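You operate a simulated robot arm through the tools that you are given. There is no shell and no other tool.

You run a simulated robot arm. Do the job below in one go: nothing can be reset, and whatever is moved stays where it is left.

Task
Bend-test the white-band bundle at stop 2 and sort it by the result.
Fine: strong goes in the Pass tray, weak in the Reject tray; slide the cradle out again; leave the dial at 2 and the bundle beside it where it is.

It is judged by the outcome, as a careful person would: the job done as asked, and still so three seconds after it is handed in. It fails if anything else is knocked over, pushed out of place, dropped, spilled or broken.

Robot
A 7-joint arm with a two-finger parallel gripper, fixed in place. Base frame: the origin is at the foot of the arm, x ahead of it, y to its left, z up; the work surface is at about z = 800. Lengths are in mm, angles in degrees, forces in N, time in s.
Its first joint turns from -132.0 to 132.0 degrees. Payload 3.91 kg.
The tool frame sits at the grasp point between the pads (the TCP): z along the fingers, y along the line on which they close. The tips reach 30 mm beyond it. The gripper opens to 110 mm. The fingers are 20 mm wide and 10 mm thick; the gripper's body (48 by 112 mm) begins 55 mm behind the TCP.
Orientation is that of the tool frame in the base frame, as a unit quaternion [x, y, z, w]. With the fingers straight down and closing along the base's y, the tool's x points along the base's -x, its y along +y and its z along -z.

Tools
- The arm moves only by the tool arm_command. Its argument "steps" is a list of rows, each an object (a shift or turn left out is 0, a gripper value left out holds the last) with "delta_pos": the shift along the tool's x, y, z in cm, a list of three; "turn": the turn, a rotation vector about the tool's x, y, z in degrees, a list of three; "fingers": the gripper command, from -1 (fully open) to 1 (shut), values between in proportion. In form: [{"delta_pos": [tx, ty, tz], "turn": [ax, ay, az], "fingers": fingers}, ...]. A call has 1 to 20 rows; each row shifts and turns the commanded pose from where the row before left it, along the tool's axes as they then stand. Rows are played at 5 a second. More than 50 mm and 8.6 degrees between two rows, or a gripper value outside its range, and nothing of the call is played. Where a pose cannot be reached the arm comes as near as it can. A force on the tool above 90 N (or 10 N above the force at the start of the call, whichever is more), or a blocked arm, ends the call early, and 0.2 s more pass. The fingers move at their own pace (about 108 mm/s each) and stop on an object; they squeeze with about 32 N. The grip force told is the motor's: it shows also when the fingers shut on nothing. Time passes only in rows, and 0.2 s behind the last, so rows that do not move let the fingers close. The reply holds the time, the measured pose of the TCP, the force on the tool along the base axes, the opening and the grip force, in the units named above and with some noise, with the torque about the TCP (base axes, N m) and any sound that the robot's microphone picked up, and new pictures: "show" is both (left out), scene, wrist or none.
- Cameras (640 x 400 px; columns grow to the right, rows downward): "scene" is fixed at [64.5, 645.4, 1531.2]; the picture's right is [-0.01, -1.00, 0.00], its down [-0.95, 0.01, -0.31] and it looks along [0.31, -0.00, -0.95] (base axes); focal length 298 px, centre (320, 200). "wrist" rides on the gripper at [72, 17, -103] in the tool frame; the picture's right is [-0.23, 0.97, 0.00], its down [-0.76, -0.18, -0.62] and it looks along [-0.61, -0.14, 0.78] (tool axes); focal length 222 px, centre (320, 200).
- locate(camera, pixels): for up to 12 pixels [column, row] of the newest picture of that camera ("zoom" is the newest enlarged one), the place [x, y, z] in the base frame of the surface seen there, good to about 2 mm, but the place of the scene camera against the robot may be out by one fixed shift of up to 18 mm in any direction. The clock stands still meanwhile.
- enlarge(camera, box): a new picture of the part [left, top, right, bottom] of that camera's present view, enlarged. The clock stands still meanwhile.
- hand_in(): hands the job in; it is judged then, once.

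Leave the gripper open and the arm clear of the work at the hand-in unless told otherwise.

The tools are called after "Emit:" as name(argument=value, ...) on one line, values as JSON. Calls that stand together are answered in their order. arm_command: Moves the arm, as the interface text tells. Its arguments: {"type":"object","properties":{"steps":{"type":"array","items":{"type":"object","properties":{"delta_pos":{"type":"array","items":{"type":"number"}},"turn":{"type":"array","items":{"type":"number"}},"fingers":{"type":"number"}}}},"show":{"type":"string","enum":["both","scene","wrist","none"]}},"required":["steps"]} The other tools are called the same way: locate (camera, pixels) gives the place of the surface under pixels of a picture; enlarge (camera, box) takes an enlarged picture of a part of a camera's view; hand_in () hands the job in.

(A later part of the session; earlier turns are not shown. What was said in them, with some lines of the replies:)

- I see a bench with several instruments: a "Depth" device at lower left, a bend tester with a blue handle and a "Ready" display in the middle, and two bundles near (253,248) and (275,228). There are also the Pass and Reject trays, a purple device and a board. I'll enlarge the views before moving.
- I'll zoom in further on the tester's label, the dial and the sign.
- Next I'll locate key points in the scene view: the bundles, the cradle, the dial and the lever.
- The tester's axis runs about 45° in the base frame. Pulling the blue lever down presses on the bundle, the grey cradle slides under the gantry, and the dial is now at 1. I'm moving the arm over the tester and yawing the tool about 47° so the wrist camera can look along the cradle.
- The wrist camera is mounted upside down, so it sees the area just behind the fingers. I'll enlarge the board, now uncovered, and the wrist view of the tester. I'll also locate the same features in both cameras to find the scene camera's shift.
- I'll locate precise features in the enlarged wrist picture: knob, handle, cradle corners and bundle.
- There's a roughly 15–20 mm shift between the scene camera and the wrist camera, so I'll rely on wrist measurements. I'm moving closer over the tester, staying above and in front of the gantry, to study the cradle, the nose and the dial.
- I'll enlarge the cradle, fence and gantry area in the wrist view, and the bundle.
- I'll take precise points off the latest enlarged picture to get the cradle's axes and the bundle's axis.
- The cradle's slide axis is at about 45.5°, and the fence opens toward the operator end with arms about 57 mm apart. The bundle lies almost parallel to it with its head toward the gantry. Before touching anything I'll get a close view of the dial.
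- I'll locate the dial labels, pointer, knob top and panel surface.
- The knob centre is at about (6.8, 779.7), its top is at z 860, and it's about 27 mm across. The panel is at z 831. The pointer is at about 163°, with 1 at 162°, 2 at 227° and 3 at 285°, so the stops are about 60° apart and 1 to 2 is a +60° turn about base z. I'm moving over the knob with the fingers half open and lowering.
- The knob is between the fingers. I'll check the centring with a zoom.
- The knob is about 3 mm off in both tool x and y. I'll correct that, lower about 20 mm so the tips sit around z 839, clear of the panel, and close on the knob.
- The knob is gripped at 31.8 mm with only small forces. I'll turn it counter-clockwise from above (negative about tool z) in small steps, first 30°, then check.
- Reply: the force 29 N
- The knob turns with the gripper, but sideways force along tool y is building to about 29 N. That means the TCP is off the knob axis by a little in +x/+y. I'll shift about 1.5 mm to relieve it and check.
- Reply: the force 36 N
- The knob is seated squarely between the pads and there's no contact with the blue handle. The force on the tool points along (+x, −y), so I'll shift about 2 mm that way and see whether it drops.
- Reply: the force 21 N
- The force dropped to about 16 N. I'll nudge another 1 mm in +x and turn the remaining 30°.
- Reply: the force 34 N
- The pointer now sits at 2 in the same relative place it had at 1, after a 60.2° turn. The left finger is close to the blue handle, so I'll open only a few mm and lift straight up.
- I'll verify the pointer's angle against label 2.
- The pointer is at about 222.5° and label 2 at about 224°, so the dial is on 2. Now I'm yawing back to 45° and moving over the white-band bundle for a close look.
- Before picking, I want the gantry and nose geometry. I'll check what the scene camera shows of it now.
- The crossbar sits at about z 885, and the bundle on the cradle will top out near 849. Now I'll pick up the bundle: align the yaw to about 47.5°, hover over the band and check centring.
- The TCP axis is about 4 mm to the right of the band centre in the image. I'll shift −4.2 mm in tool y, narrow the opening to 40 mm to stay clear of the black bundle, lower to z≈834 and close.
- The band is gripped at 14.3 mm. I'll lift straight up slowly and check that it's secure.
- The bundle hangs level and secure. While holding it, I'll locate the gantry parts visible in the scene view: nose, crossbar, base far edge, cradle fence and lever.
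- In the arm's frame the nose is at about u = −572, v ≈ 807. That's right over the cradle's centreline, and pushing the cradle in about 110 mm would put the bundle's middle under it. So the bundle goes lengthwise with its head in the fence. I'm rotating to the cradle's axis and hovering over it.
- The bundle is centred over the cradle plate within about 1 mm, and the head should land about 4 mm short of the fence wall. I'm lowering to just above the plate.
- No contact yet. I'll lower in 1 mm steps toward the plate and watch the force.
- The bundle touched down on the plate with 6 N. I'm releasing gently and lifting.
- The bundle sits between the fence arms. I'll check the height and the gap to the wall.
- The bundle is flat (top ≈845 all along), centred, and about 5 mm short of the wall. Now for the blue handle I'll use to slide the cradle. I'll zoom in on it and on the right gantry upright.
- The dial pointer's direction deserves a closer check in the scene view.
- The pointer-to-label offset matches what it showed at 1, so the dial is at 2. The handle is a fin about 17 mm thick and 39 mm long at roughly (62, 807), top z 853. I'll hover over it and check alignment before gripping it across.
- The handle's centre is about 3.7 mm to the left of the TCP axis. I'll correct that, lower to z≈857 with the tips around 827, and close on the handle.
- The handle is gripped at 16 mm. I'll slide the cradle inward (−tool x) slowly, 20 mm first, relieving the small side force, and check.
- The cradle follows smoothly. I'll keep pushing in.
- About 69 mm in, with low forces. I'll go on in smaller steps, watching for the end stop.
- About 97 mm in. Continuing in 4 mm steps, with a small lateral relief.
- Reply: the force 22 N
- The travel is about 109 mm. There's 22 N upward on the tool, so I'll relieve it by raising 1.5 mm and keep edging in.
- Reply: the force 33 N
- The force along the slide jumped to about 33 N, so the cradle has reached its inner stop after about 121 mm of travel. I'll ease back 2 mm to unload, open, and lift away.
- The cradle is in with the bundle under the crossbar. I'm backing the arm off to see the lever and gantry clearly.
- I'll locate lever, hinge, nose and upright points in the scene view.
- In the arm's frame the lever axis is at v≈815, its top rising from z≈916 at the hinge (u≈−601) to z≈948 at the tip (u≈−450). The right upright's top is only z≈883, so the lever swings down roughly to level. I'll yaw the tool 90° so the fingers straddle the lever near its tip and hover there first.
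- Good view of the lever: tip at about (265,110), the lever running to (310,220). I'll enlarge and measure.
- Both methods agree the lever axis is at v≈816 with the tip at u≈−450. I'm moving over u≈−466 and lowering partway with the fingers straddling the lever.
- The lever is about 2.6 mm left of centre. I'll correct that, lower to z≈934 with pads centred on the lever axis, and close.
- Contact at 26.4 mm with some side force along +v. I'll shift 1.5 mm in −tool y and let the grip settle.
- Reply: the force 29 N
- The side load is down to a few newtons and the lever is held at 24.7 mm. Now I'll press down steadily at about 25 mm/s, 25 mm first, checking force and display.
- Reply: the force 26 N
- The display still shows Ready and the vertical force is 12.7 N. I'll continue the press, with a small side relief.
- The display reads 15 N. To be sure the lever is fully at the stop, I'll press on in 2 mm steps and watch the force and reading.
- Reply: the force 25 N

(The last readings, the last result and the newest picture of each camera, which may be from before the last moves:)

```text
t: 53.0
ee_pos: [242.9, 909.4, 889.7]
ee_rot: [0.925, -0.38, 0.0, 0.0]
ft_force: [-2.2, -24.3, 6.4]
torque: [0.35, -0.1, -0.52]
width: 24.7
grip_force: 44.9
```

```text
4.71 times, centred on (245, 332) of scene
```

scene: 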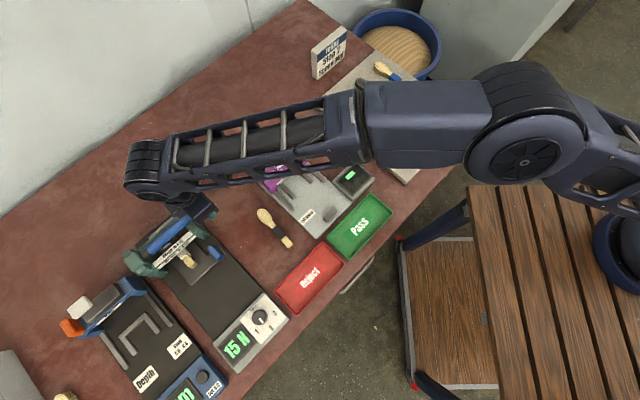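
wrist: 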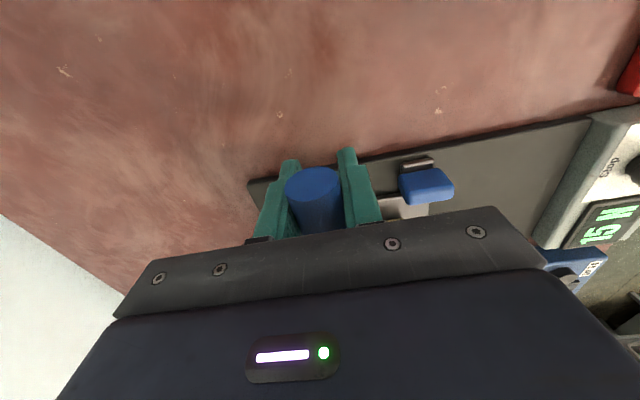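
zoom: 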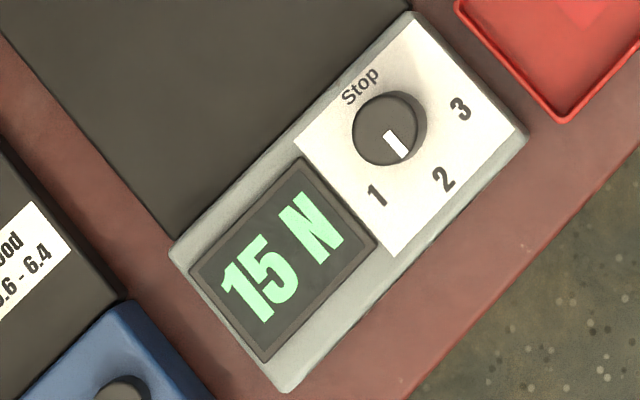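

The TCP height stayed at 889.7 despite a lower command, and the reading stays at 15 N. One more 3 mm press should confirm it's on the stop.

Emit:
arm_command(steps=[{"delta_pos": [0, 0.05, 0.15]}, {"delta_pos": [0, 0, 0.15]}, {}])

Emit:
enlarge(camera="scene", box=[200, 290, 290, 375])

```text
t: 53.8
ee_pos: [243.3, 909.2, 889.8]
ee_rot: [0.925, -0.38, 0.0, -0.001]
ft_force: [9.2, -15.1, 28.0]
torque: [0.5, 0.35, -0.46]
width: 24.5
grip_force: 45.1
```

scene: 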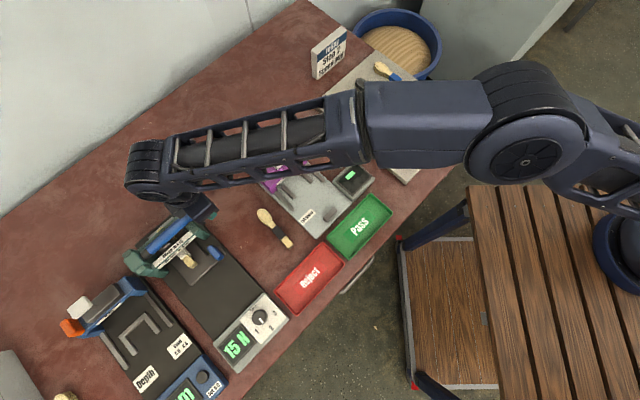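
wrist: 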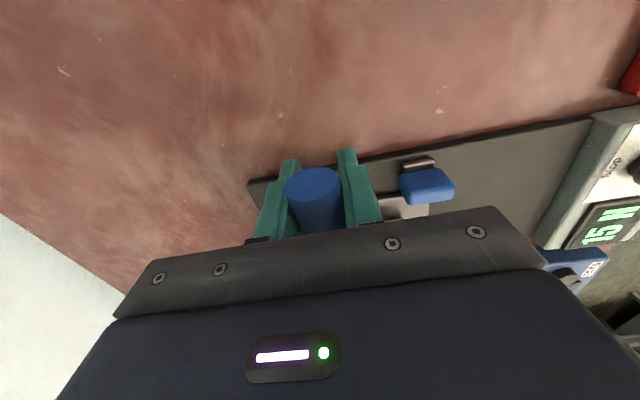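

```text
4.71 times, centred on (245, 332) of scene
```

zoom: 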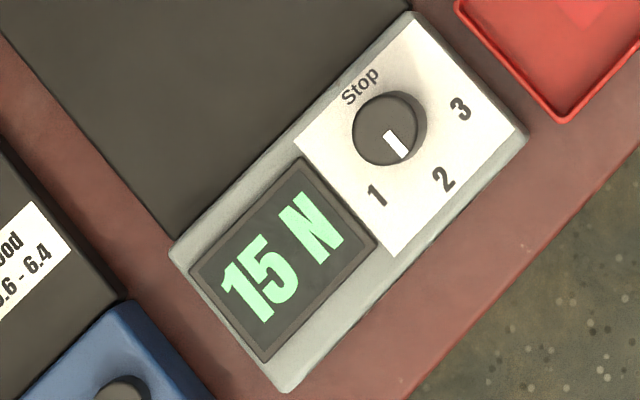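

The force rose to 28 N with no further travel, so the lever is on the stop and the reading is a steady 15 N. That's at or above 10 N, so the bundle is strong and goes in the Pass tray. Now I'll raise the lever back to its rest position, still holding it.

Emit:
arm_command(steps=[{"delta_pos": [0, -0.05, -0.4]}, {"delta_pos": [0, 0, -0.4]}, {"delta_pos": [0, 0, -0.5]}, {"delta_pos": [-0.02, 0, -0.5]}, {"delta_pos": [-0.03, 0, -0.5]}, {"delta_pos": [-0.04, 0, -0.5]}, {"delta_pos": [-0.05, 0, -0.5]}, {"delta_pos": [-0.05, 0, -0.5]}, {"delta_pos": [-0.05, 0, -0.5]}, {}])

Emit:
enlarge(camera="scene", box=[120, 190, 290, 375])

```text
t: 56.0
ee_pos: [240.9, 910.1, 928.1]
ee_rot: [0.925, -0.379, 0.0, 0.001]
ft_force: [3.0, -11.0, -31.0]
torque: [0.12, -0.13, -0.27]
width: 24.7
grip_force: 44.9
```

scene: 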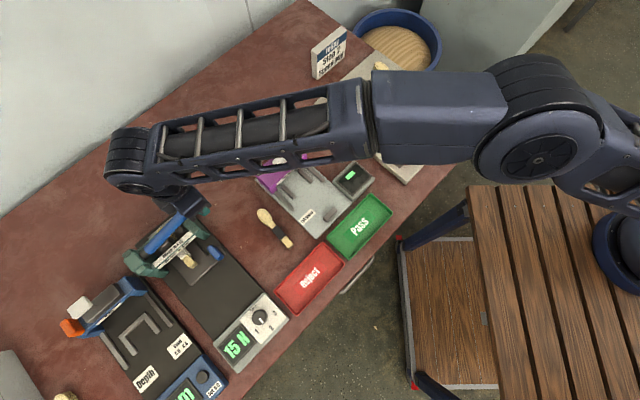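
wrist: 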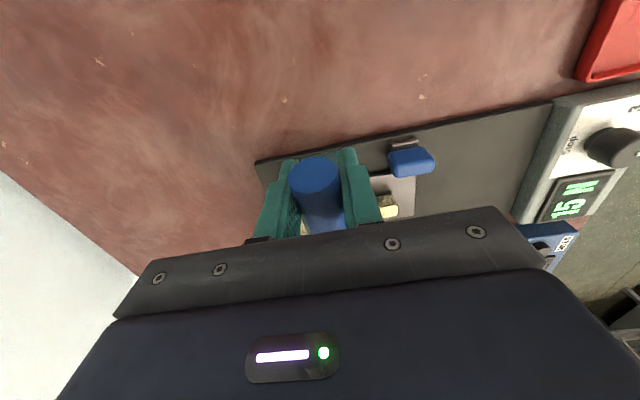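

```text
2.16 times, centred on (205, 282) of scene
```

zoom: 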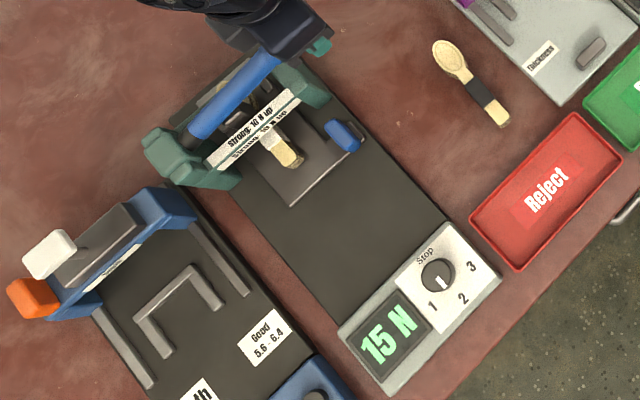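

The lever is back at its upper rest, pulling about 31 N down on the tool as it meets the limit. I'll ease down 2.5 mm to unload, then open the fingers.

Emit:
arm_command(steps=[{"delta_pos": [0, -0.03, 0.25]}, {}], show="none")

```text
t: 56.6
ee_pos: [241.0, 911.8, 927.7]
ee_rot: [0.925, -0.379, 0.0, 0.001]
ft_force: [-1.3, -39.4, -18.6]
torque: [0.34, -0.16, -0.21]
width: 24.5
grip_force: 44.6
```

Emit:
arm_command(steps=[{"delta_pos": [0, 0.1, 0.1]}, {"fingers": 0.4}, {"fingers": 0.1}, {"fingers": -0.2}, {}])

Emit:
enlarge(camera="wrist", box=[220, 60, 420, 220])

```text
t: 57.8
ee_pos: [242.0, 910.6, 927.6]
ee_rot: [0.925, -0.38, 0.0, 0.0]
ft_force: [0.0, 0.1, -0.2]
torque: [-0.01, 0.03, 0.0]
width: 66.2
grip_force: 0.0
```

scene: 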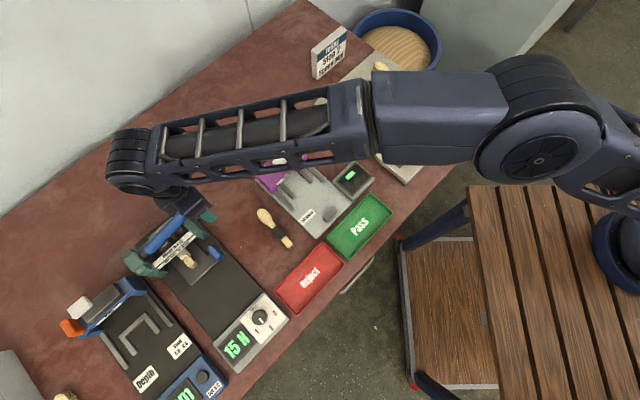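
wrist: 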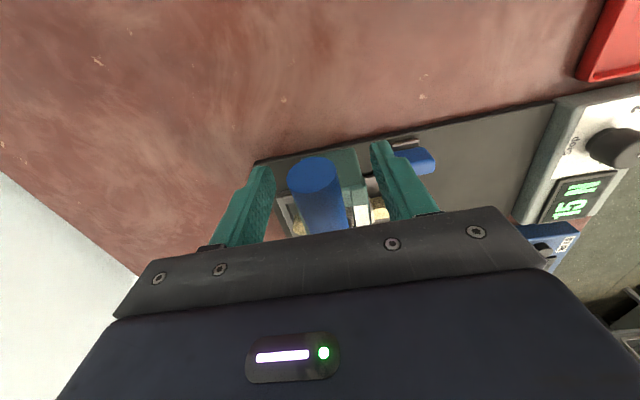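

```text
2.50 times, centred on (320, 140) of wrist
```

zoom: 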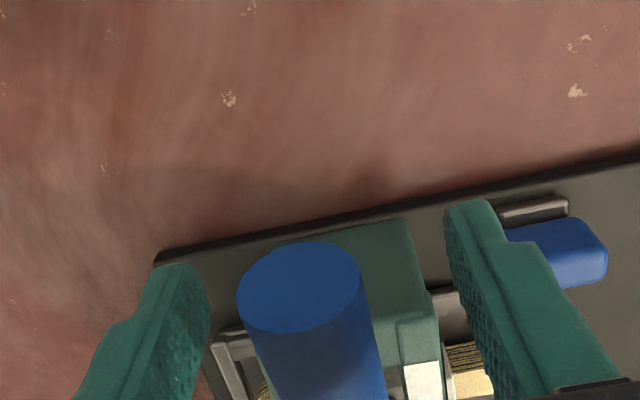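

The lever stays up by itself. I'm lifting straight up clear of it and verifying its height and the bundle below.

Emit:
arm_command(steps=[{"delta_pos": [0, 0, -3.0]}, {"delta_pos": [0, 0, -3.5]}, {"delta_pos": [0, 0, -3.5]}, {"delta_pos": [0, 3.0, 0]}, {}], show="wrist")

Emit:
enlarge(camera="wrist", box=[220, 80, 400, 240])

```text
t: 59.0
ee_pos: [219.1, 888.8, 1027.3]
ee_rot: [0.925, -0.379, 0.0, 0.0]
ft_force: [-0.4, -0.2, -0.5]
torque: [-0.01, -0.06, 0.01]
width: 65.8
grip_force: 0.0
```

wrist: 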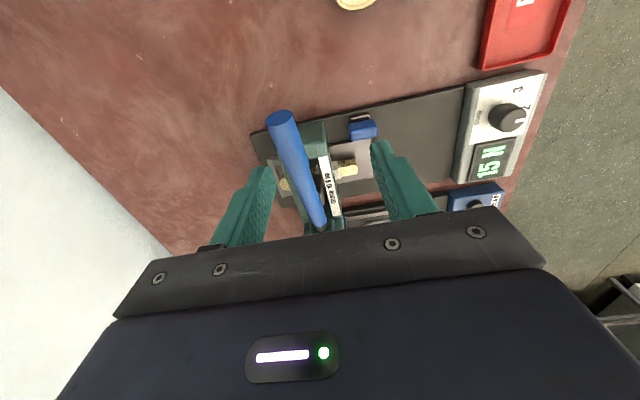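

```text
2.50 times, centred on (310, 160) of wrist
```

zoom: 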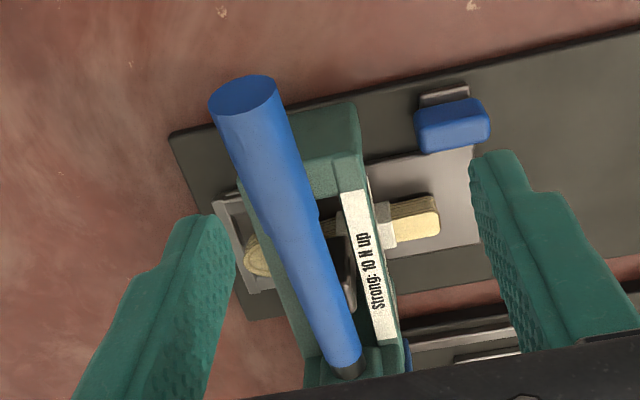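

Emit:
locate(camera="zoom", pixels=[[255, 125], [245, 95], [300, 240], [420, 215], [452, 115], [452, 140], [255, 260], [440, 220]])

```text
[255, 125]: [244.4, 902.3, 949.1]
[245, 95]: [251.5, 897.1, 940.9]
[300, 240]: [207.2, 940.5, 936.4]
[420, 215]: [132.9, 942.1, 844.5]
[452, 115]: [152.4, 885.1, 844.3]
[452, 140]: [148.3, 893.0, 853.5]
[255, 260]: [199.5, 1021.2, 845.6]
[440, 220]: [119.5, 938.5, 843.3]
```

The lever is back at its original height (tip top z≈949), the bundle sits as placed, and the handle is at about (149, 891). I'm rotating back to the cradle axis and moving over the handle.

Emit:
arm_command(steps=[{"turn": [0, 0, 7.5]}, {"turn": [0, 0, 7.5]}, {"turn": [0, 0, 7.5]}, {"turn": [0, 0, 7.5]}, {"turn": [0, 0, 7.5]}, {"turn": [0, 0, 7.5]}, {"turn": [0, 0, 7.5]}, {"turn": [0, 0, 7.5]}, {"turn": [0, 0, 7.5]}, {"turn": [0, 0, 7.5]}, {"turn": [0, 0, 7.5]}, {"turn": [0, 0, 7.5]}, {"delta_pos": [2.4, 2.53, 0], "fingers": 0.2}, {"delta_pos": [2.4, 2.53, 0]}, {"delta_pos": [0, 0, 4.4]}, {"delta_pos": [0, 0, 4.4]}, {}], show="wrist")

Emit:
enlarge(camera="wrist", box=[240, 60, 440, 220])

```text
t: 62.6
ee_pos: [150.0, 890.6, 936.5]
ee_rot: [-0.386, 0.922, 0.001, 0.0]
ft_force: [-0.9, -0.4, 0.2]
torque: [0.0, 0.0, 0.03]
width: 43.9
grip_force: 0.1
```

wrist: 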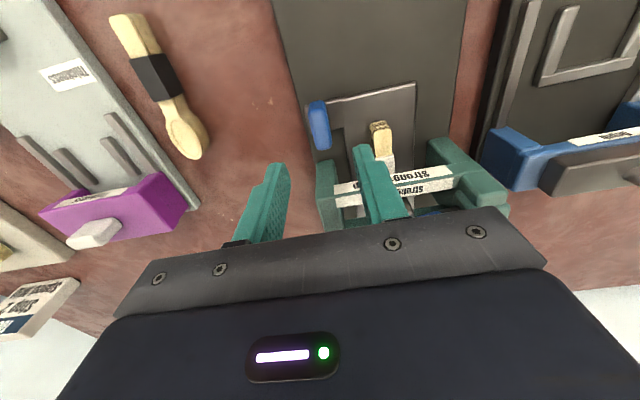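

```text
2.50 times, centred on (340, 140) of wrist
```

zoom: 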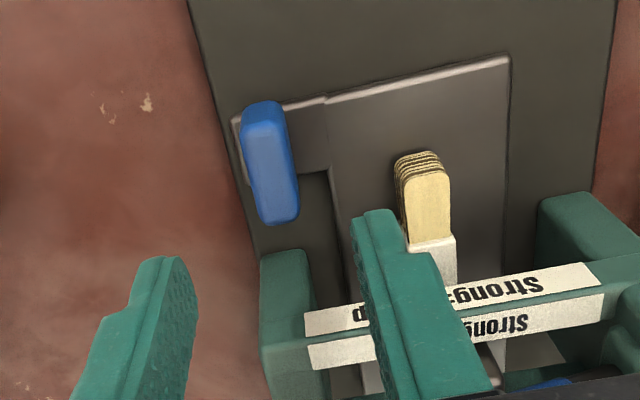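

The handle is aligned under the TCP axis. I'll lower to z≈856 and grip it.

Emit:
arm_command(steps=[{"delta_pos": [0.3, 0, 3.0]}, {"delta_pos": [0, 0, 3.0]}, {"delta_pos": [0, 0, 2.0]}, {"fingers": 0.45}, {"fingers": 0.6}, {"fingers": 0.75}, {"fingers": 0.9}, {}], show="wrist")

```text
t: 64.4
ee_pos: [146.9, 888.7, 856.7]
ee_rot: [-0.386, 0.922, 0.001, -0.001]
ft_force: [1.0, -4.8, -1.3]
torque: [0.38, -0.46, -0.96]
width: 15.7
grip_force: 45.1
```

wrist: 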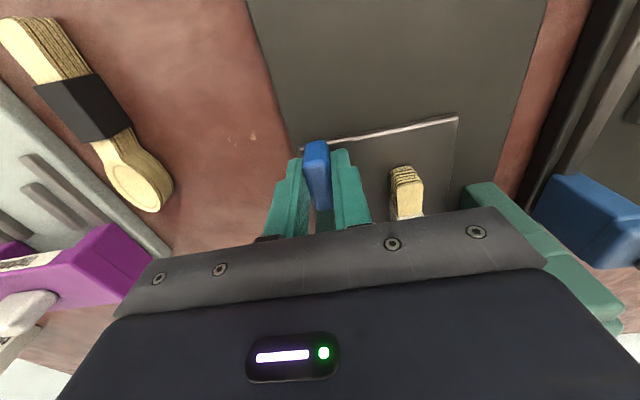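

Gripped at 15.7 mm. I'm pulling the cradle back out along +tool x, 64 mm first.

Emit:
arm_command(steps=[{"delta_pos": [0.4, 0, 0]}, {"delta_pos": [0.6, 0, 0]}, {"delta_pos": [0.8, 0, 0]}, {"delta_pos": [0.8, 0, 0]}, {"delta_pos": [0.8, 0, 0]}, {"delta_pos": [0.8, 0, 0]}, {"delta_pos": [0.8, 0, 0]}, {"delta_pos": [0.8, 0, 0]}, {"delta_pos": [0.6, 0, 0]}, {}], show="wrist")

```text
t: 66.6
ee_pos: [102.1, 842.6, 857.0]
ee_rot: [-0.386, 0.923, 0.0, 0.0]
ft_force: [-13.3, 12.1, -15.7]
torque: [0.16, 0.03, -1.0]
width: 16.1
grip_force: 45.3
```

wrist: 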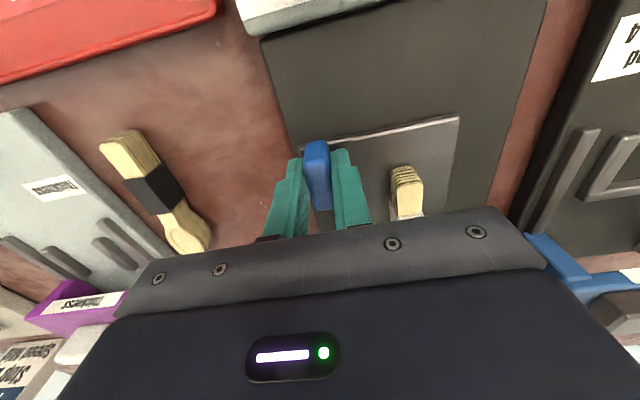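

About 64 mm out. Continuing with small relief adjustments.

Emit:
arm_command(steps=[{"delta_pos": [0.6, 0.1, 0.08]}, {"delta_pos": [0.8, 0, 0]}, {"delta_pos": [0.8, 0, 0]}, {"delta_pos": [0.8, 0, 0]}, {"delta_pos": [0.8, 0, 0]}, {"delta_pos": [0.6, 0, 0]}, {"delta_pos": [0.5, 0, 0]}, {}], show="wrist")

```text
t: 68.4
ee_pos: [67.2, 809.1, 856.8]
ee_rot: [-0.386, 0.922, 0.0, 0.0]
ft_force: [-8.0, 7.2, -15.1]
torque: [0.86, -0.78, -0.83]
width: 15.9
grip_force: 45.0
```

wrist: 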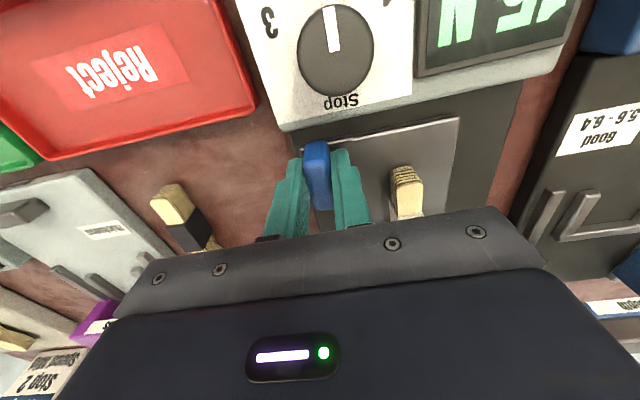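

About 9 mm left. I'll edge out to the outer stop.

Emit:
arm_command(steps=[{"delta_pos": [0.3, 0, 0.05]}, {"delta_pos": [0.3, 0, 0]}, {"delta_pos": [0.2, 0, 0]}, {}], show="wrist")

```text
t: 69.4
ee_pos: [63.6, 804.2, 856.3]
ee_rot: [-0.386, 0.923, 0.0, 0.0]
ft_force: [-0.7, 10.2, -10.0]
torque: [-0.71, 0.9, -0.99]
width: 15.9
grip_force: 44.7
```

wrist: 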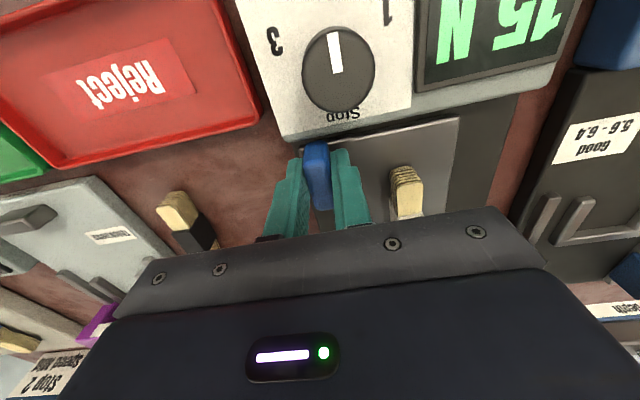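

Emit:
arm_command(steps=[{"delta_pos": [0.2, 0, 0]}, {"delta_pos": [0.15, 0, 0]}, {}], show="none")

```text
t: 70.2
ee_pos: [60.3, 802.8, 858.1]
ee_rot: [-0.386, 0.923, 0.001, 0.0]
ft_force: [8.9, 36.3, -2.9]
torque: [0.41, -0.33, -0.97]
width: 16.2
grip_force: 44.8
```

The force along the slide rose to about 32 N, so the cradle is at its outer stop again. I'll unload 2 mm, release and lift.

Emit:
arm_command(steps=[{"delta_pos": [-0.2, 0, 0]}, {"fingers": 0.6}, {"fingers": 0.35}, {"fingers": 0.2}, {"delta_pos": [0, 0, -2.5]}, {"delta_pos": [0, 0, -3.0]}, {"delta_pos": [0, 0, -2.5]}, {}], show="wrist")

Emit:
enlarge(camera="wrist", box=[240, 40, 460, 220])

```text
t: 72.0
ee_pos: [60.3, 802.7, 938.3]
ee_rot: [-0.386, 0.923, 0.0, 0.0]
ft_force: [-0.9, -0.7, 0.4]
torque: [-0.01, 0.01, -0.01]
width: 43.9
grip_force: 0.0
```

wrist: 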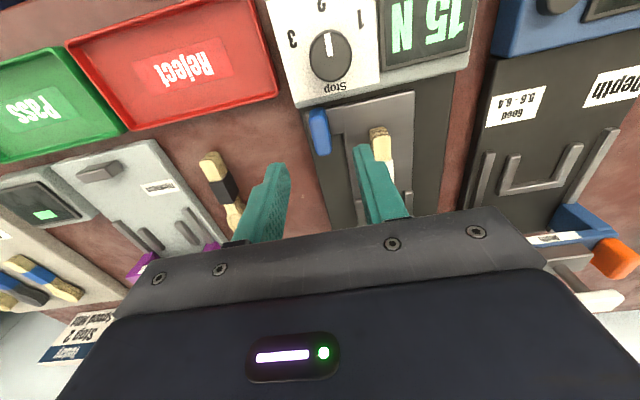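

```text
2.22 times, centred on (350, 130) of wrist
```

zoom: 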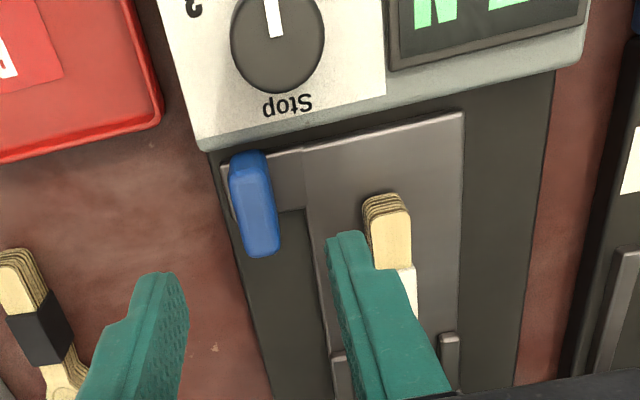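

The cradle is fully out. Now I'll hover over the bundle again to pick it up.

Emit:
arm_command(steps=[{"delta_pos": [-3.19, 2.72, 0]}, {"delta_pos": [-3.19, 2.72, 0]}, {}], show="wrist")

Emit:
enlarge(camera="wrist", box=[220, 40, 440, 220])

```text
t: 72.8
ee_pos: [68.9, 886.6, 939.7]
ee_rot: [-0.386, 0.922, 0.0, 0.0]
ft_force: [-0.3, -0.2, -0.2]
torque: [0.02, -0.01, -0.01]
width: 43.9
grip_force: 0.2
```

wrist: 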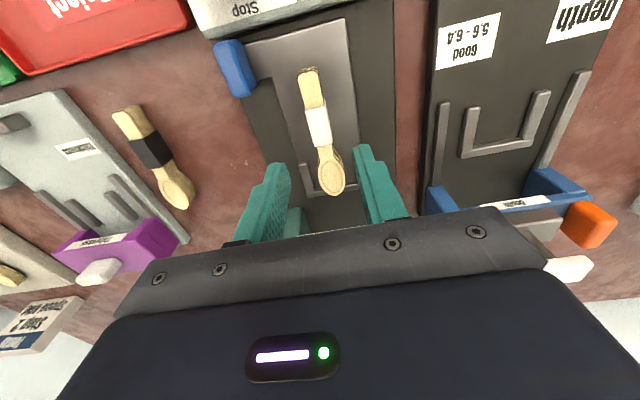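

```text
2.22 times, centred on (330, 130) of wrist
```

zoom: 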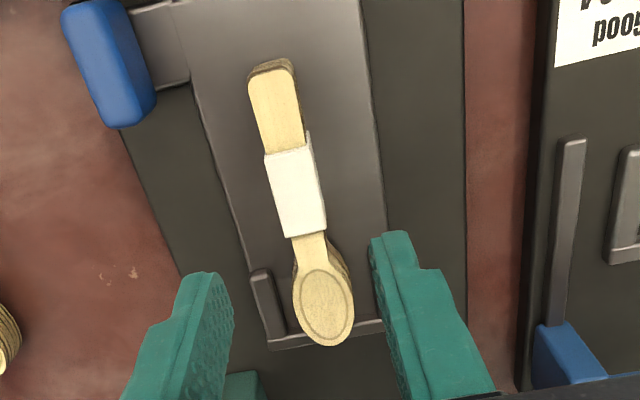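

The band is centred within about 1 mm. I'll lower to z≈857 and grip it.

Emit:
arm_command(steps=[{"delta_pos": [0, -0.1, 3.0]}, {"delta_pos": [0, 0, 3.0]}, {"delta_pos": [0, 0, 2.2]}, {"fingers": 0.5}, {"fingers": 0.7}, {"fingers": 0.9}, {"fingers": 0.9}, {}], show="wrist")

```text
t: 74.6
ee_pos: [67.6, 884.0, 853.4]
ee_rot: [-0.387, 0.922, 0.0, 0.001]
ft_force: [0.4, -1.2, 0.6]
torque: [0.01, -0.04, 0.03]
width: 14.5
grip_force: 32.1
```

wrist: 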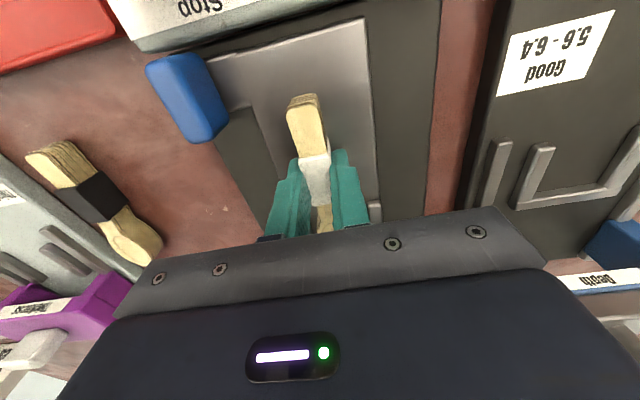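

The band is gripped at 14.5 mm. I'll lift it out of the cradle and check.

Emit:
arm_command(steps=[{"delta_pos": [0, 0, -0.5]}, {"delta_pos": [0, 0, -1.5]}, {"delta_pos": [0, 0, -2.5]}, {"delta_pos": [0, 0, -2.5]}, {"delta_pos": [0, 0, -2.0]}, {}])

```text
t: 76.0
ee_pos: [68.2, 886.4, 946.4]
ee_rot: [-0.386, 0.922, 0.0, 0.0]
ft_force: [0.0, 0.0, -0.9]
torque: [-0.03, -0.02, -0.02]
width: 14.4
grip_force: 31.7
```

scene: 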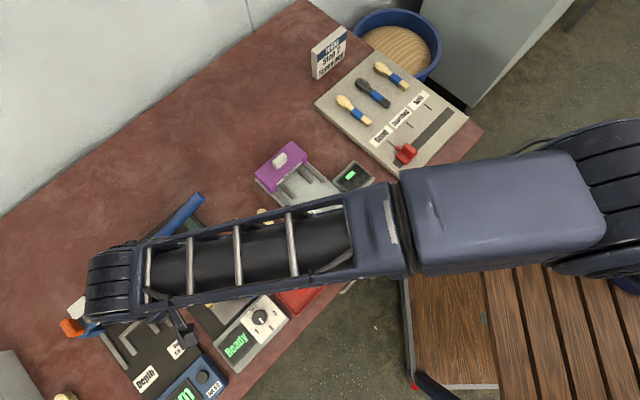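
wrist: 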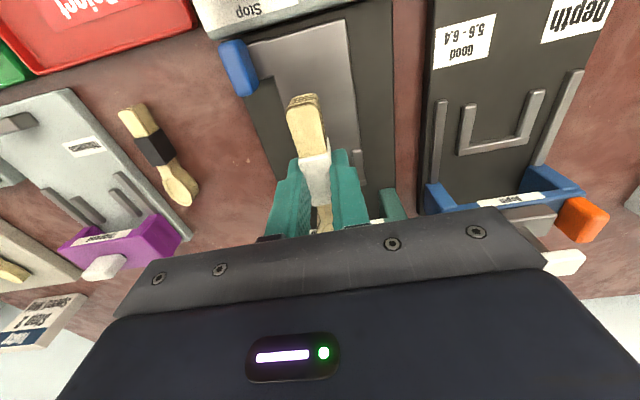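

The bundle is held securely and the display has returned to Ready. I'm carrying it at height over to the Pass tray.

Emit:
arm_command(steps=[{"delta_pos": [0.4, -1.2, 0]}, {"delta_pos": [0.934, -2.606, 0]}, {"delta_pos": [0.934, -2.606, 0]}, {"delta_pos": [0.934, -2.606, 0]}, {"delta_pos": [0.934, -2.606, 0]}, {"delta_pos": [0.934, -2.606, 0]}, {"delta_pos": [0.934, -2.606, 0]}, {"delta_pos": [0.934, -2.606, 0]}, {"delta_pos": [0.934, -2.606, 0]}, {"delta_pos": [0.934, -2.606, 0]}, {"delta_pos": [0.934, -2.606, 0]}, {"delta_pos": [0.934, -2.606, 0]}, {"delta_pos": [0.934, -2.606, 0]}, {"delta_pos": [0.934, -2.606, 0]}, {"delta_pos": [0.5, -1.3, 0]}, {}])

```text
t: 79.4
ee_pos: [236.4, 537.0, 943.8]
ee_rot: [-0.386, 0.923, 0.0, 0.0]
ft_force: [0.2, 0.3, -0.6]
torque: [0.03, 0.01, 0.0]
width: 14.5
grip_force: 32.0
```

scene: 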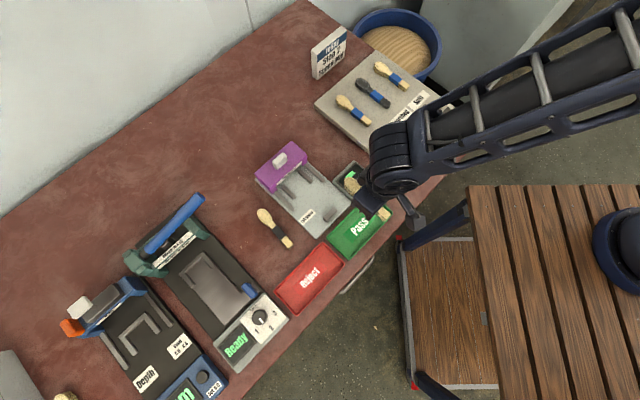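
wrist: 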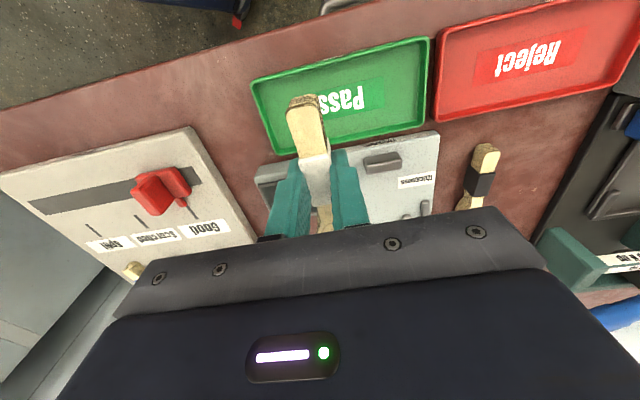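

I can see the whole Pass tray. I'll locate its rim corners and floor.

Emit:
enlarge(camera="wrist", box=[230, 20, 450, 180])

Emit:
locate(camera="wrist", pixels=[[252, 84], [427, 40], [425, 127], [276, 153], [265, 90], [418, 52], [415, 118], [285, 143], [350, 70], [390, 100], [365, 95], [350, 130]])

```text
2.50 times, centred on (340, 100) of wrist
```

zoom: 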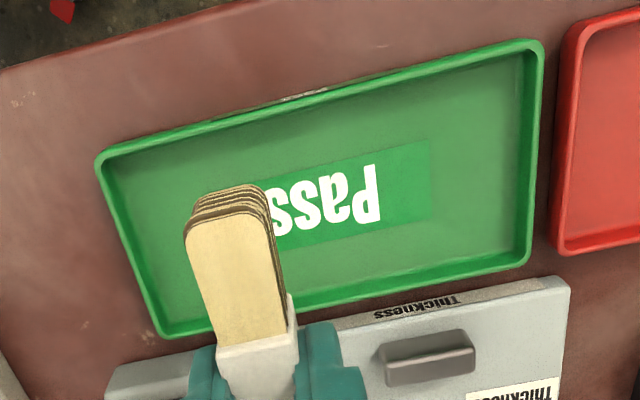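

```text
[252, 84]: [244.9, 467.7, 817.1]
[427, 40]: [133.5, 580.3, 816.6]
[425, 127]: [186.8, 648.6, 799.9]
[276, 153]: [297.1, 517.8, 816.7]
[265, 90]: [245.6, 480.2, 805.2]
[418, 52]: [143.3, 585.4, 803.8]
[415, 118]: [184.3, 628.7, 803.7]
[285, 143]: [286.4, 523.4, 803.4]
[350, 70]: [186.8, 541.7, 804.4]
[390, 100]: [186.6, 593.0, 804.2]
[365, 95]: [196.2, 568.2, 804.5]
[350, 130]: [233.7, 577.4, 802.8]
```

The tray's interior spans roughly u −308…−160 and v 513…574, with the floor at z 804 and the rim at 817. The bundle has to lie along u, so I'll rotate the tool 90° and centre it over the tray.

Emit:
arm_command(steps=[{"turn": [0, 0, -7.5]}, {"turn": [0, 0, -7.5]}, {"turn": [0, 0, -7.5]}, {"turn": [0, 0, -7.5]}, {"turn": [0, 0, -7.5]}, {"turn": [0, 0, -7.5]}, {"turn": [0, 0, -7.5]}, {"turn": [0, 0, -7.5]}, {"turn": [0, 0, -7.5]}, {"turn": [0, 0, -7.5]}, {"turn": [0, 0, -7.5]}, {"turn": [0, 0, -7.5]}, {"delta_pos": [-1.11, 0.57, 0]}, {}])

Emit:
enlarge(camera="wrist", box=[200, 20, 440, 220])

```text
t: 82.4
ee_pos: [224.3, 540.5, 944.5]
ee_rot: [0.925, -0.379, 0.0, 0.0]
ft_force: [0.9, 0.1, -0.4]
torque: [0.0, -0.03, 0.04]
width: 14.4
grip_force: 31.7
```

scene: 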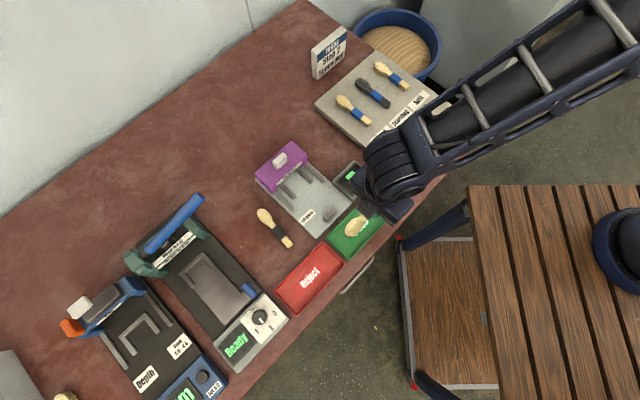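
wrist: 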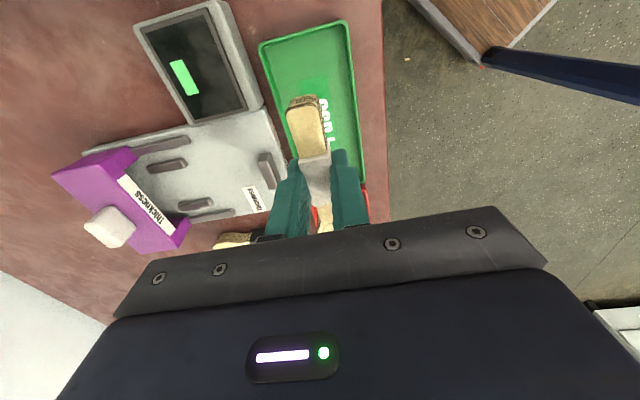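

```text
2.00 times, centred on (320, 120) of wrist
```

zoom: 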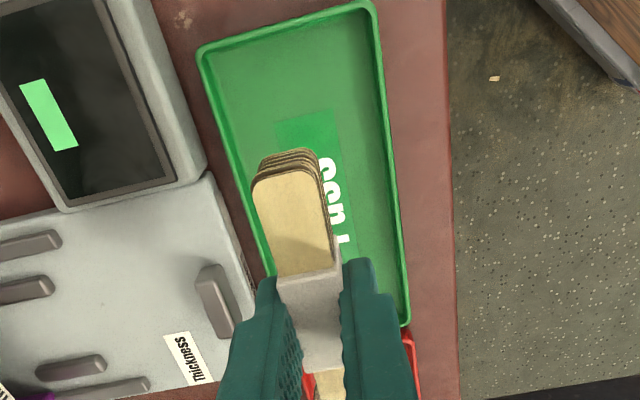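

The bundle is centred between the tray's long sides, with about 15 mm of margin at each end. Lowering.

Emit:
arm_command(steps=[{"delta_pos": [0, 0, 2.5]}, {"delta_pos": [0, 0, 3.0]}, {"delta_pos": [0, 0, 2.5]}, {"delta_pos": [0, 0, 1.5]}, {}])

Emit:
enlarge(camera="wrist", box=[200, 20, 440, 220])

```text
t: 83.6
ee_pos: [223.9, 540.9, 848.9]
ee_rot: [0.925, -0.38, 0.0, 0.001]
ft_force: [0.4, -0.4, 0.4]
torque: [-0.02, -0.02, -0.04]
width: 14.4
grip_force: 31.9
```

scene: 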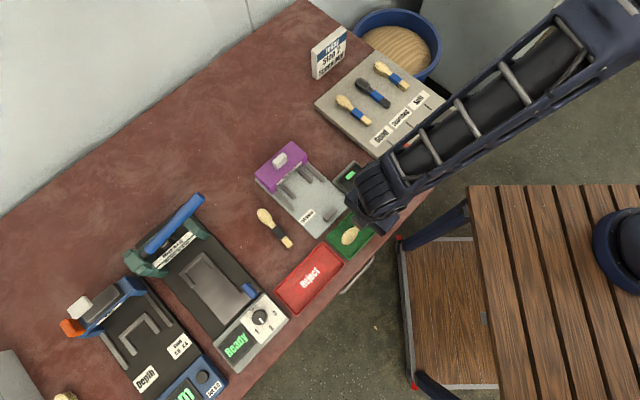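
wrist: 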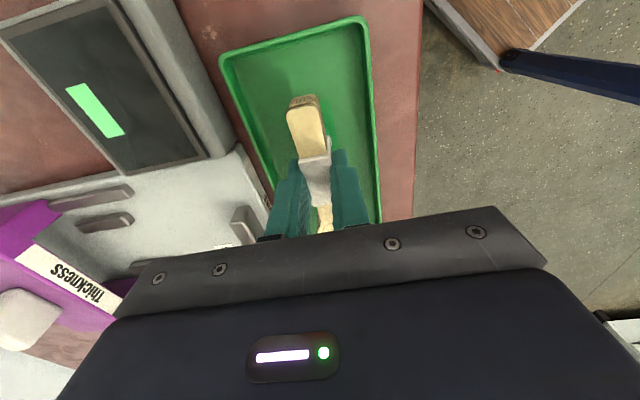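

```text
2.00 times, centred on (320, 120) of wrist
```

zoom: 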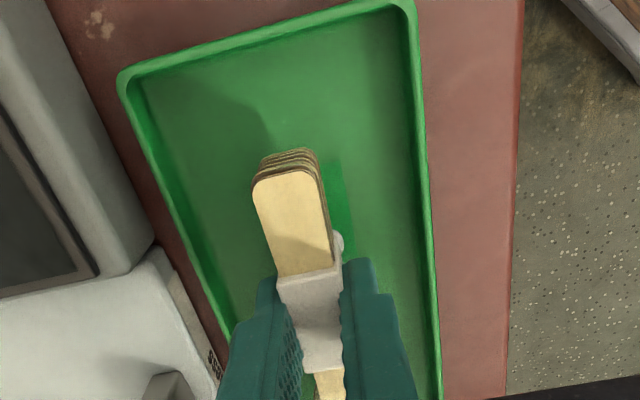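

Still centred and inside the walls. Lowering the rest gently.

Emit:
arm_command(steps=[{"delta_pos": [0, 0, 0.5]}, {"delta_pos": [0, 0, 0.4]}, {}], show="none")

```text
t: 84.4
ee_pos: [224.6, 540.0, 839.5]
ee_rot: [0.925, -0.38, -0.001, 0.001]
ft_force: [-0.1, 0.3, -0.4]
torque: [0.02, -0.03, 0.0]
width: 14.4
grip_force: 32.1
```

Emit:
arm_command(steps=[{"delta_pos": [0, 0, 0.1]}, {"delta_pos": [0, 0, 0.1]}, {}], show="none")

```text
t: 85.2
ee_pos: [224.0, 542.0, 839.6]
ee_rot: [0.925, -0.38, 0.0, 0.0]
ft_force: [-1.2, -1.0, -1.1]
torque: [-0.02, -0.01, 0.0]
width: 14.1
grip_force: 31.9
```

Emit:
arm_command(steps=[{"delta_pos": [0, 0, 0.1]}, {}], show="none")

```text
t: 85.8
ee_pos: [225.3, 540.2, 838.0]
ee_rot: [0.925, -0.379, 0.0, 0.0]
ft_force: [-1.3, 0.1, 0.0]
torque: [-0.03, 0.02, 0.03]
width: 14.2
grip_force: 32.2
```

Emit:
arm_command(steps=[{"delta_pos": [0, 0, 0.1]}, {}], show="none")

```text
t: 86.4
ee_pos: [224.3, 540.7, 836.8]
ee_rot: [0.925, -0.38, 0.0, 0.0]
ft_force: [0.4, -0.8, 0.9]
torque: [-0.01, 0.02, 0.01]
width: 14.4
grip_force: 32.4
```

Emit:
arm_command(steps=[{"delta_pos": [0, 0, 0.1]}, {}], show="wrist")

Emit:
enlarge(camera="wrist", box=[200, 20, 440, 220])

```text
t: 87.0
ee_pos: [223.6, 540.2, 837.3]
ee_rot: [0.925, -0.38, 0.0, -0.001]
ft_force: [3.7, -1.8, 28.9]
torque: [0.01, 0.01, 0.01]
width: 14.2
grip_force: 32.0
```

wrist: 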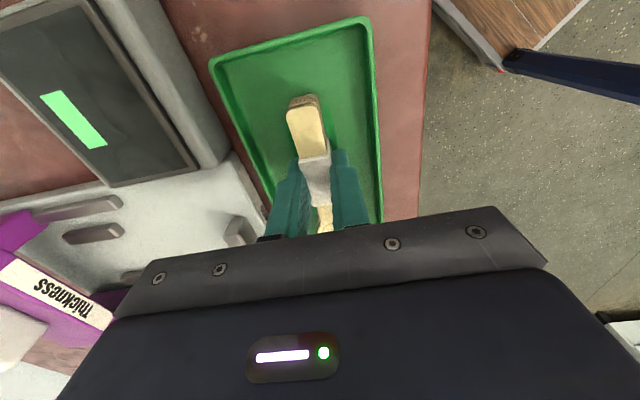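

```text
2.00 times, centred on (320, 120) of wrist
```

zoom: 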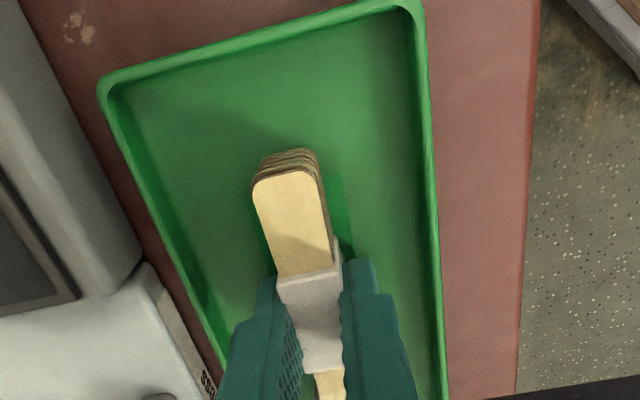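

The bundle is on the tray floor, with firm contact. I'll back off 1 mm, open just enough to stay inside the tray walls, and lift straight up.

Emit:
arm_command(steps=[{"delta_pos": [0, 0, -0.1]}, {"fingers": 0.65}, {"fingers": 0.55}, {"fingers": 0.5}, {}, {"delta_pos": [0, 0, -1.5]}, {"delta_pos": [0, 0, -3.0]}, {"delta_pos": [0, 0, -3.0]}, {"delta_pos": [0, 0, -3.0]}, {}])

Emit:
enlarge(camera="wrist", box=[200, 20, 440, 220])

```text
t: 89.2
ee_pos: [224.3, 542.4, 943.1]
ee_rot: [0.925, -0.38, 0.0, 0.001]
ft_force: [0.2, 0.2, 0.0]
torque: [0.01, 0.03, 0.03]
width: 27.3
grip_force: 0.0
```

scene: 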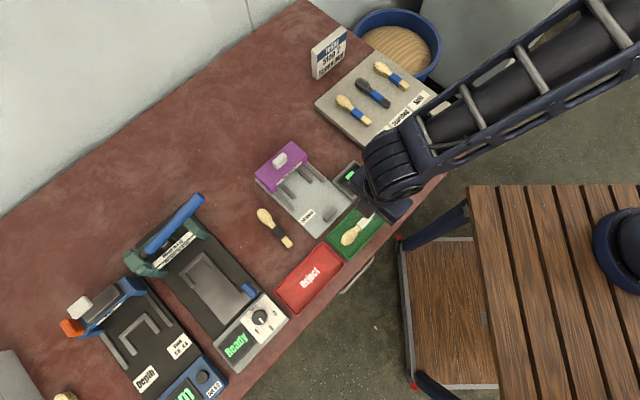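
wrist: 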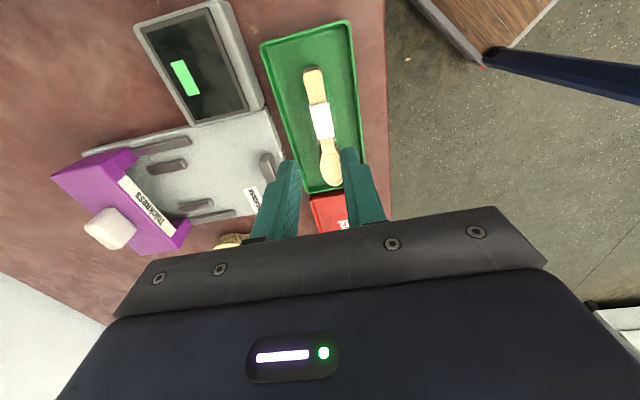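

```text
2.00 times, centred on (320, 120) of wrist
```

zoom: 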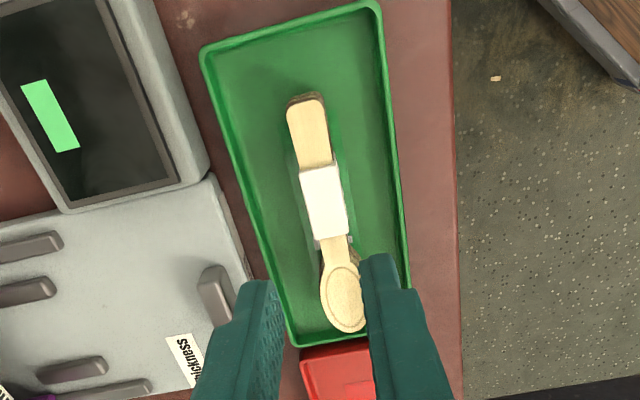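

The white-band bundle lies flat inside the Pass tray. I'm raising the arm well clear and opening the gripper fully, then checking the whole scene.

Emit:
arm_command(steps=[{"delta_pos": [0, 0, -4.0]}, {"delta_pos": [0, 0, -4.0], "fingers": -1}, {"delta_pos": [0, 0, -4.0]}, {"delta_pos": [0, 0, -4.0]}, {"delta_pos": [0, 0, -4.0]}, {"turn": [0, 0, 8]}, {"turn": [0, 0, 8]}, {"turn": [0, 0, 8]}, {"turn": [0, 0, 8]}, {"turn": [0, 0, 8]}, {"turn": [0, 0, 8]}, {"turn": [0, 0, 8]}, {"turn": [0, 0, 8]}, {"turn": [0, 0, 8]}, {"turn": [0, 0, 8]}, {}])

Emit:
enlarge(camera="scene", box=[120, 180, 400, 370])

Emit:
enlarge(camera="scene", box=[190, 240, 290, 370])

```text
t: 92.6
ee_pos: [223.1, 540.8, 1142.4]
ee_rot: [-0.464, 0.886, 0.0, 0.0]
ft_force: [0.7, -0.2, 1.3]
torque: [0.03, 0.04, 0.02]
width: 110.3
grip_force: 0.0
```

scene: 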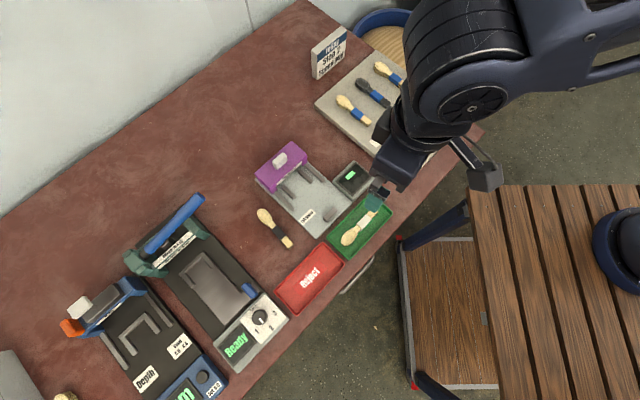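
wrist: 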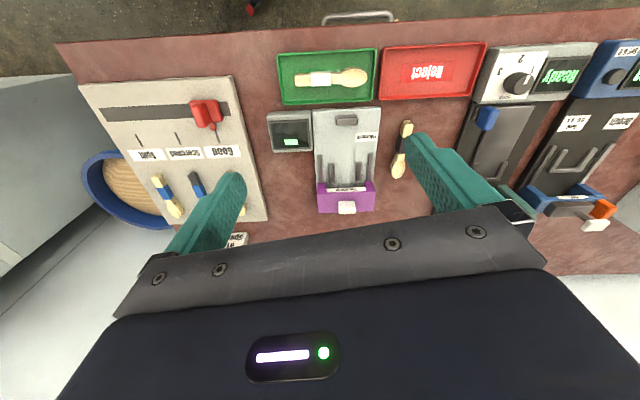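

```text
2.11 times, centred on (260, 275) of scene
```

zoom: 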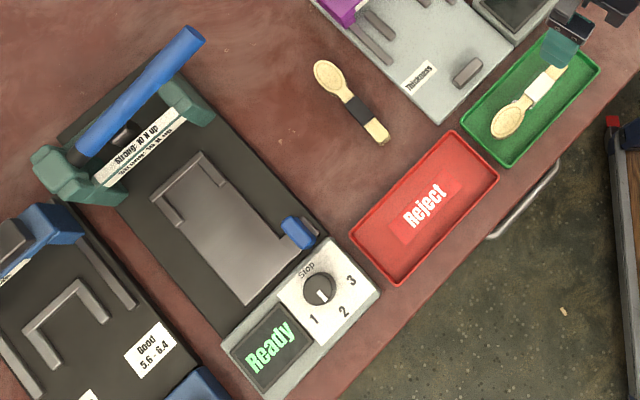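

```text
3.08 times, centred on (240, 305) of scene
```

zoom: 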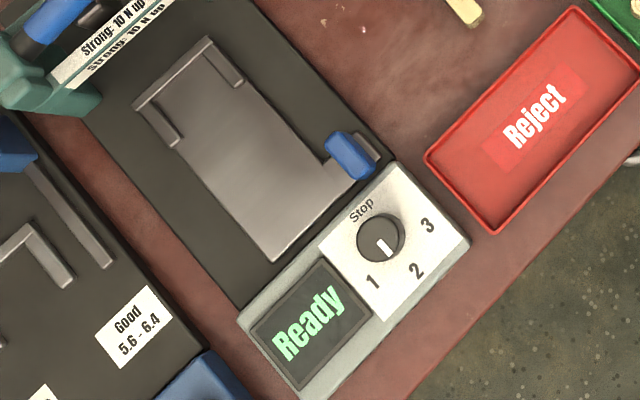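

Everything looks in place: the cradle is out, the lever is up, the black-band bundle is untouched and the white-band bundle is in Pass. One last close check of the dial and the tray.

Emit:
enlarge(camera="scene", box=[240, 295, 285, 340])

Emit:
enlarge(camera="wrist", box=[460, 30, 600, 120])

Emit:
locate(camera="wrist", pixels=[[300, 80], [320, 79], [352, 77], [402, 145], [397, 168]])

```text
8.89 times, centred on (262, 318) of scene
```

zoom: 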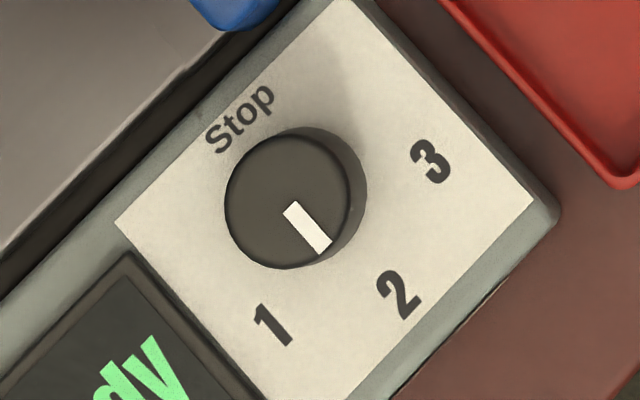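

```text
4.44 times, centred on (530, 75) of wrist
```

zoom: 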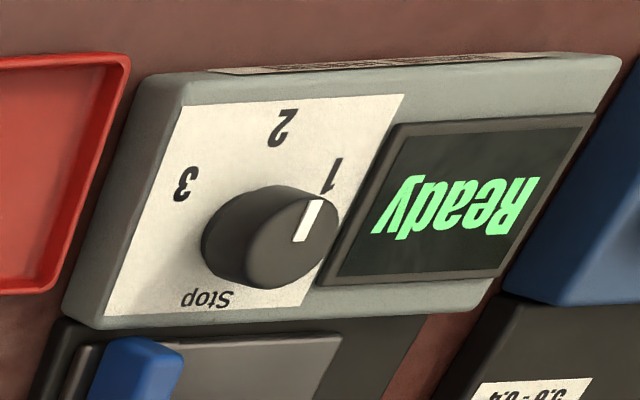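

```text
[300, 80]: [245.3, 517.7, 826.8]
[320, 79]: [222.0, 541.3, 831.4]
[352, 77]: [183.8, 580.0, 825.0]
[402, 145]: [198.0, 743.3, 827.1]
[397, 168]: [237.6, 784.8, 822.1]
```

The pointer is parallel to the panel's 2 direction within about 2°, and the bundle lies flat in the Pass tray. The black-band bundle is unmoved, the cradle is out and the lever is up. The gripper is open and well above everything, so I'm handing in.

Emit:
hand_in()

```text
The job is handed in.
```

The white-band bundle tested strong, reading 15 N at stop 2 against the label's "Strong: 10 N up". It's now lying flat in the Pass tray.

- **Test:** I turned the dial from 1 to 2, laid the bundle head-first in the cradle, slid the cradle fully in, and pressed the lever to its stop. The reading held at 15 N.
- **Speed setting:** the sign on the bench also says "speed Mid". The tester has no speed control, so I pressed at a steady, moderate pace.
- **How things were left:** the cradle is slid out to its outer stop, the lever is back up, and the dial is at 2. The black-band bundle wasn't moved. The gripper is open, with the arm well above the bench.

The job is handed in, but no verdict came back.
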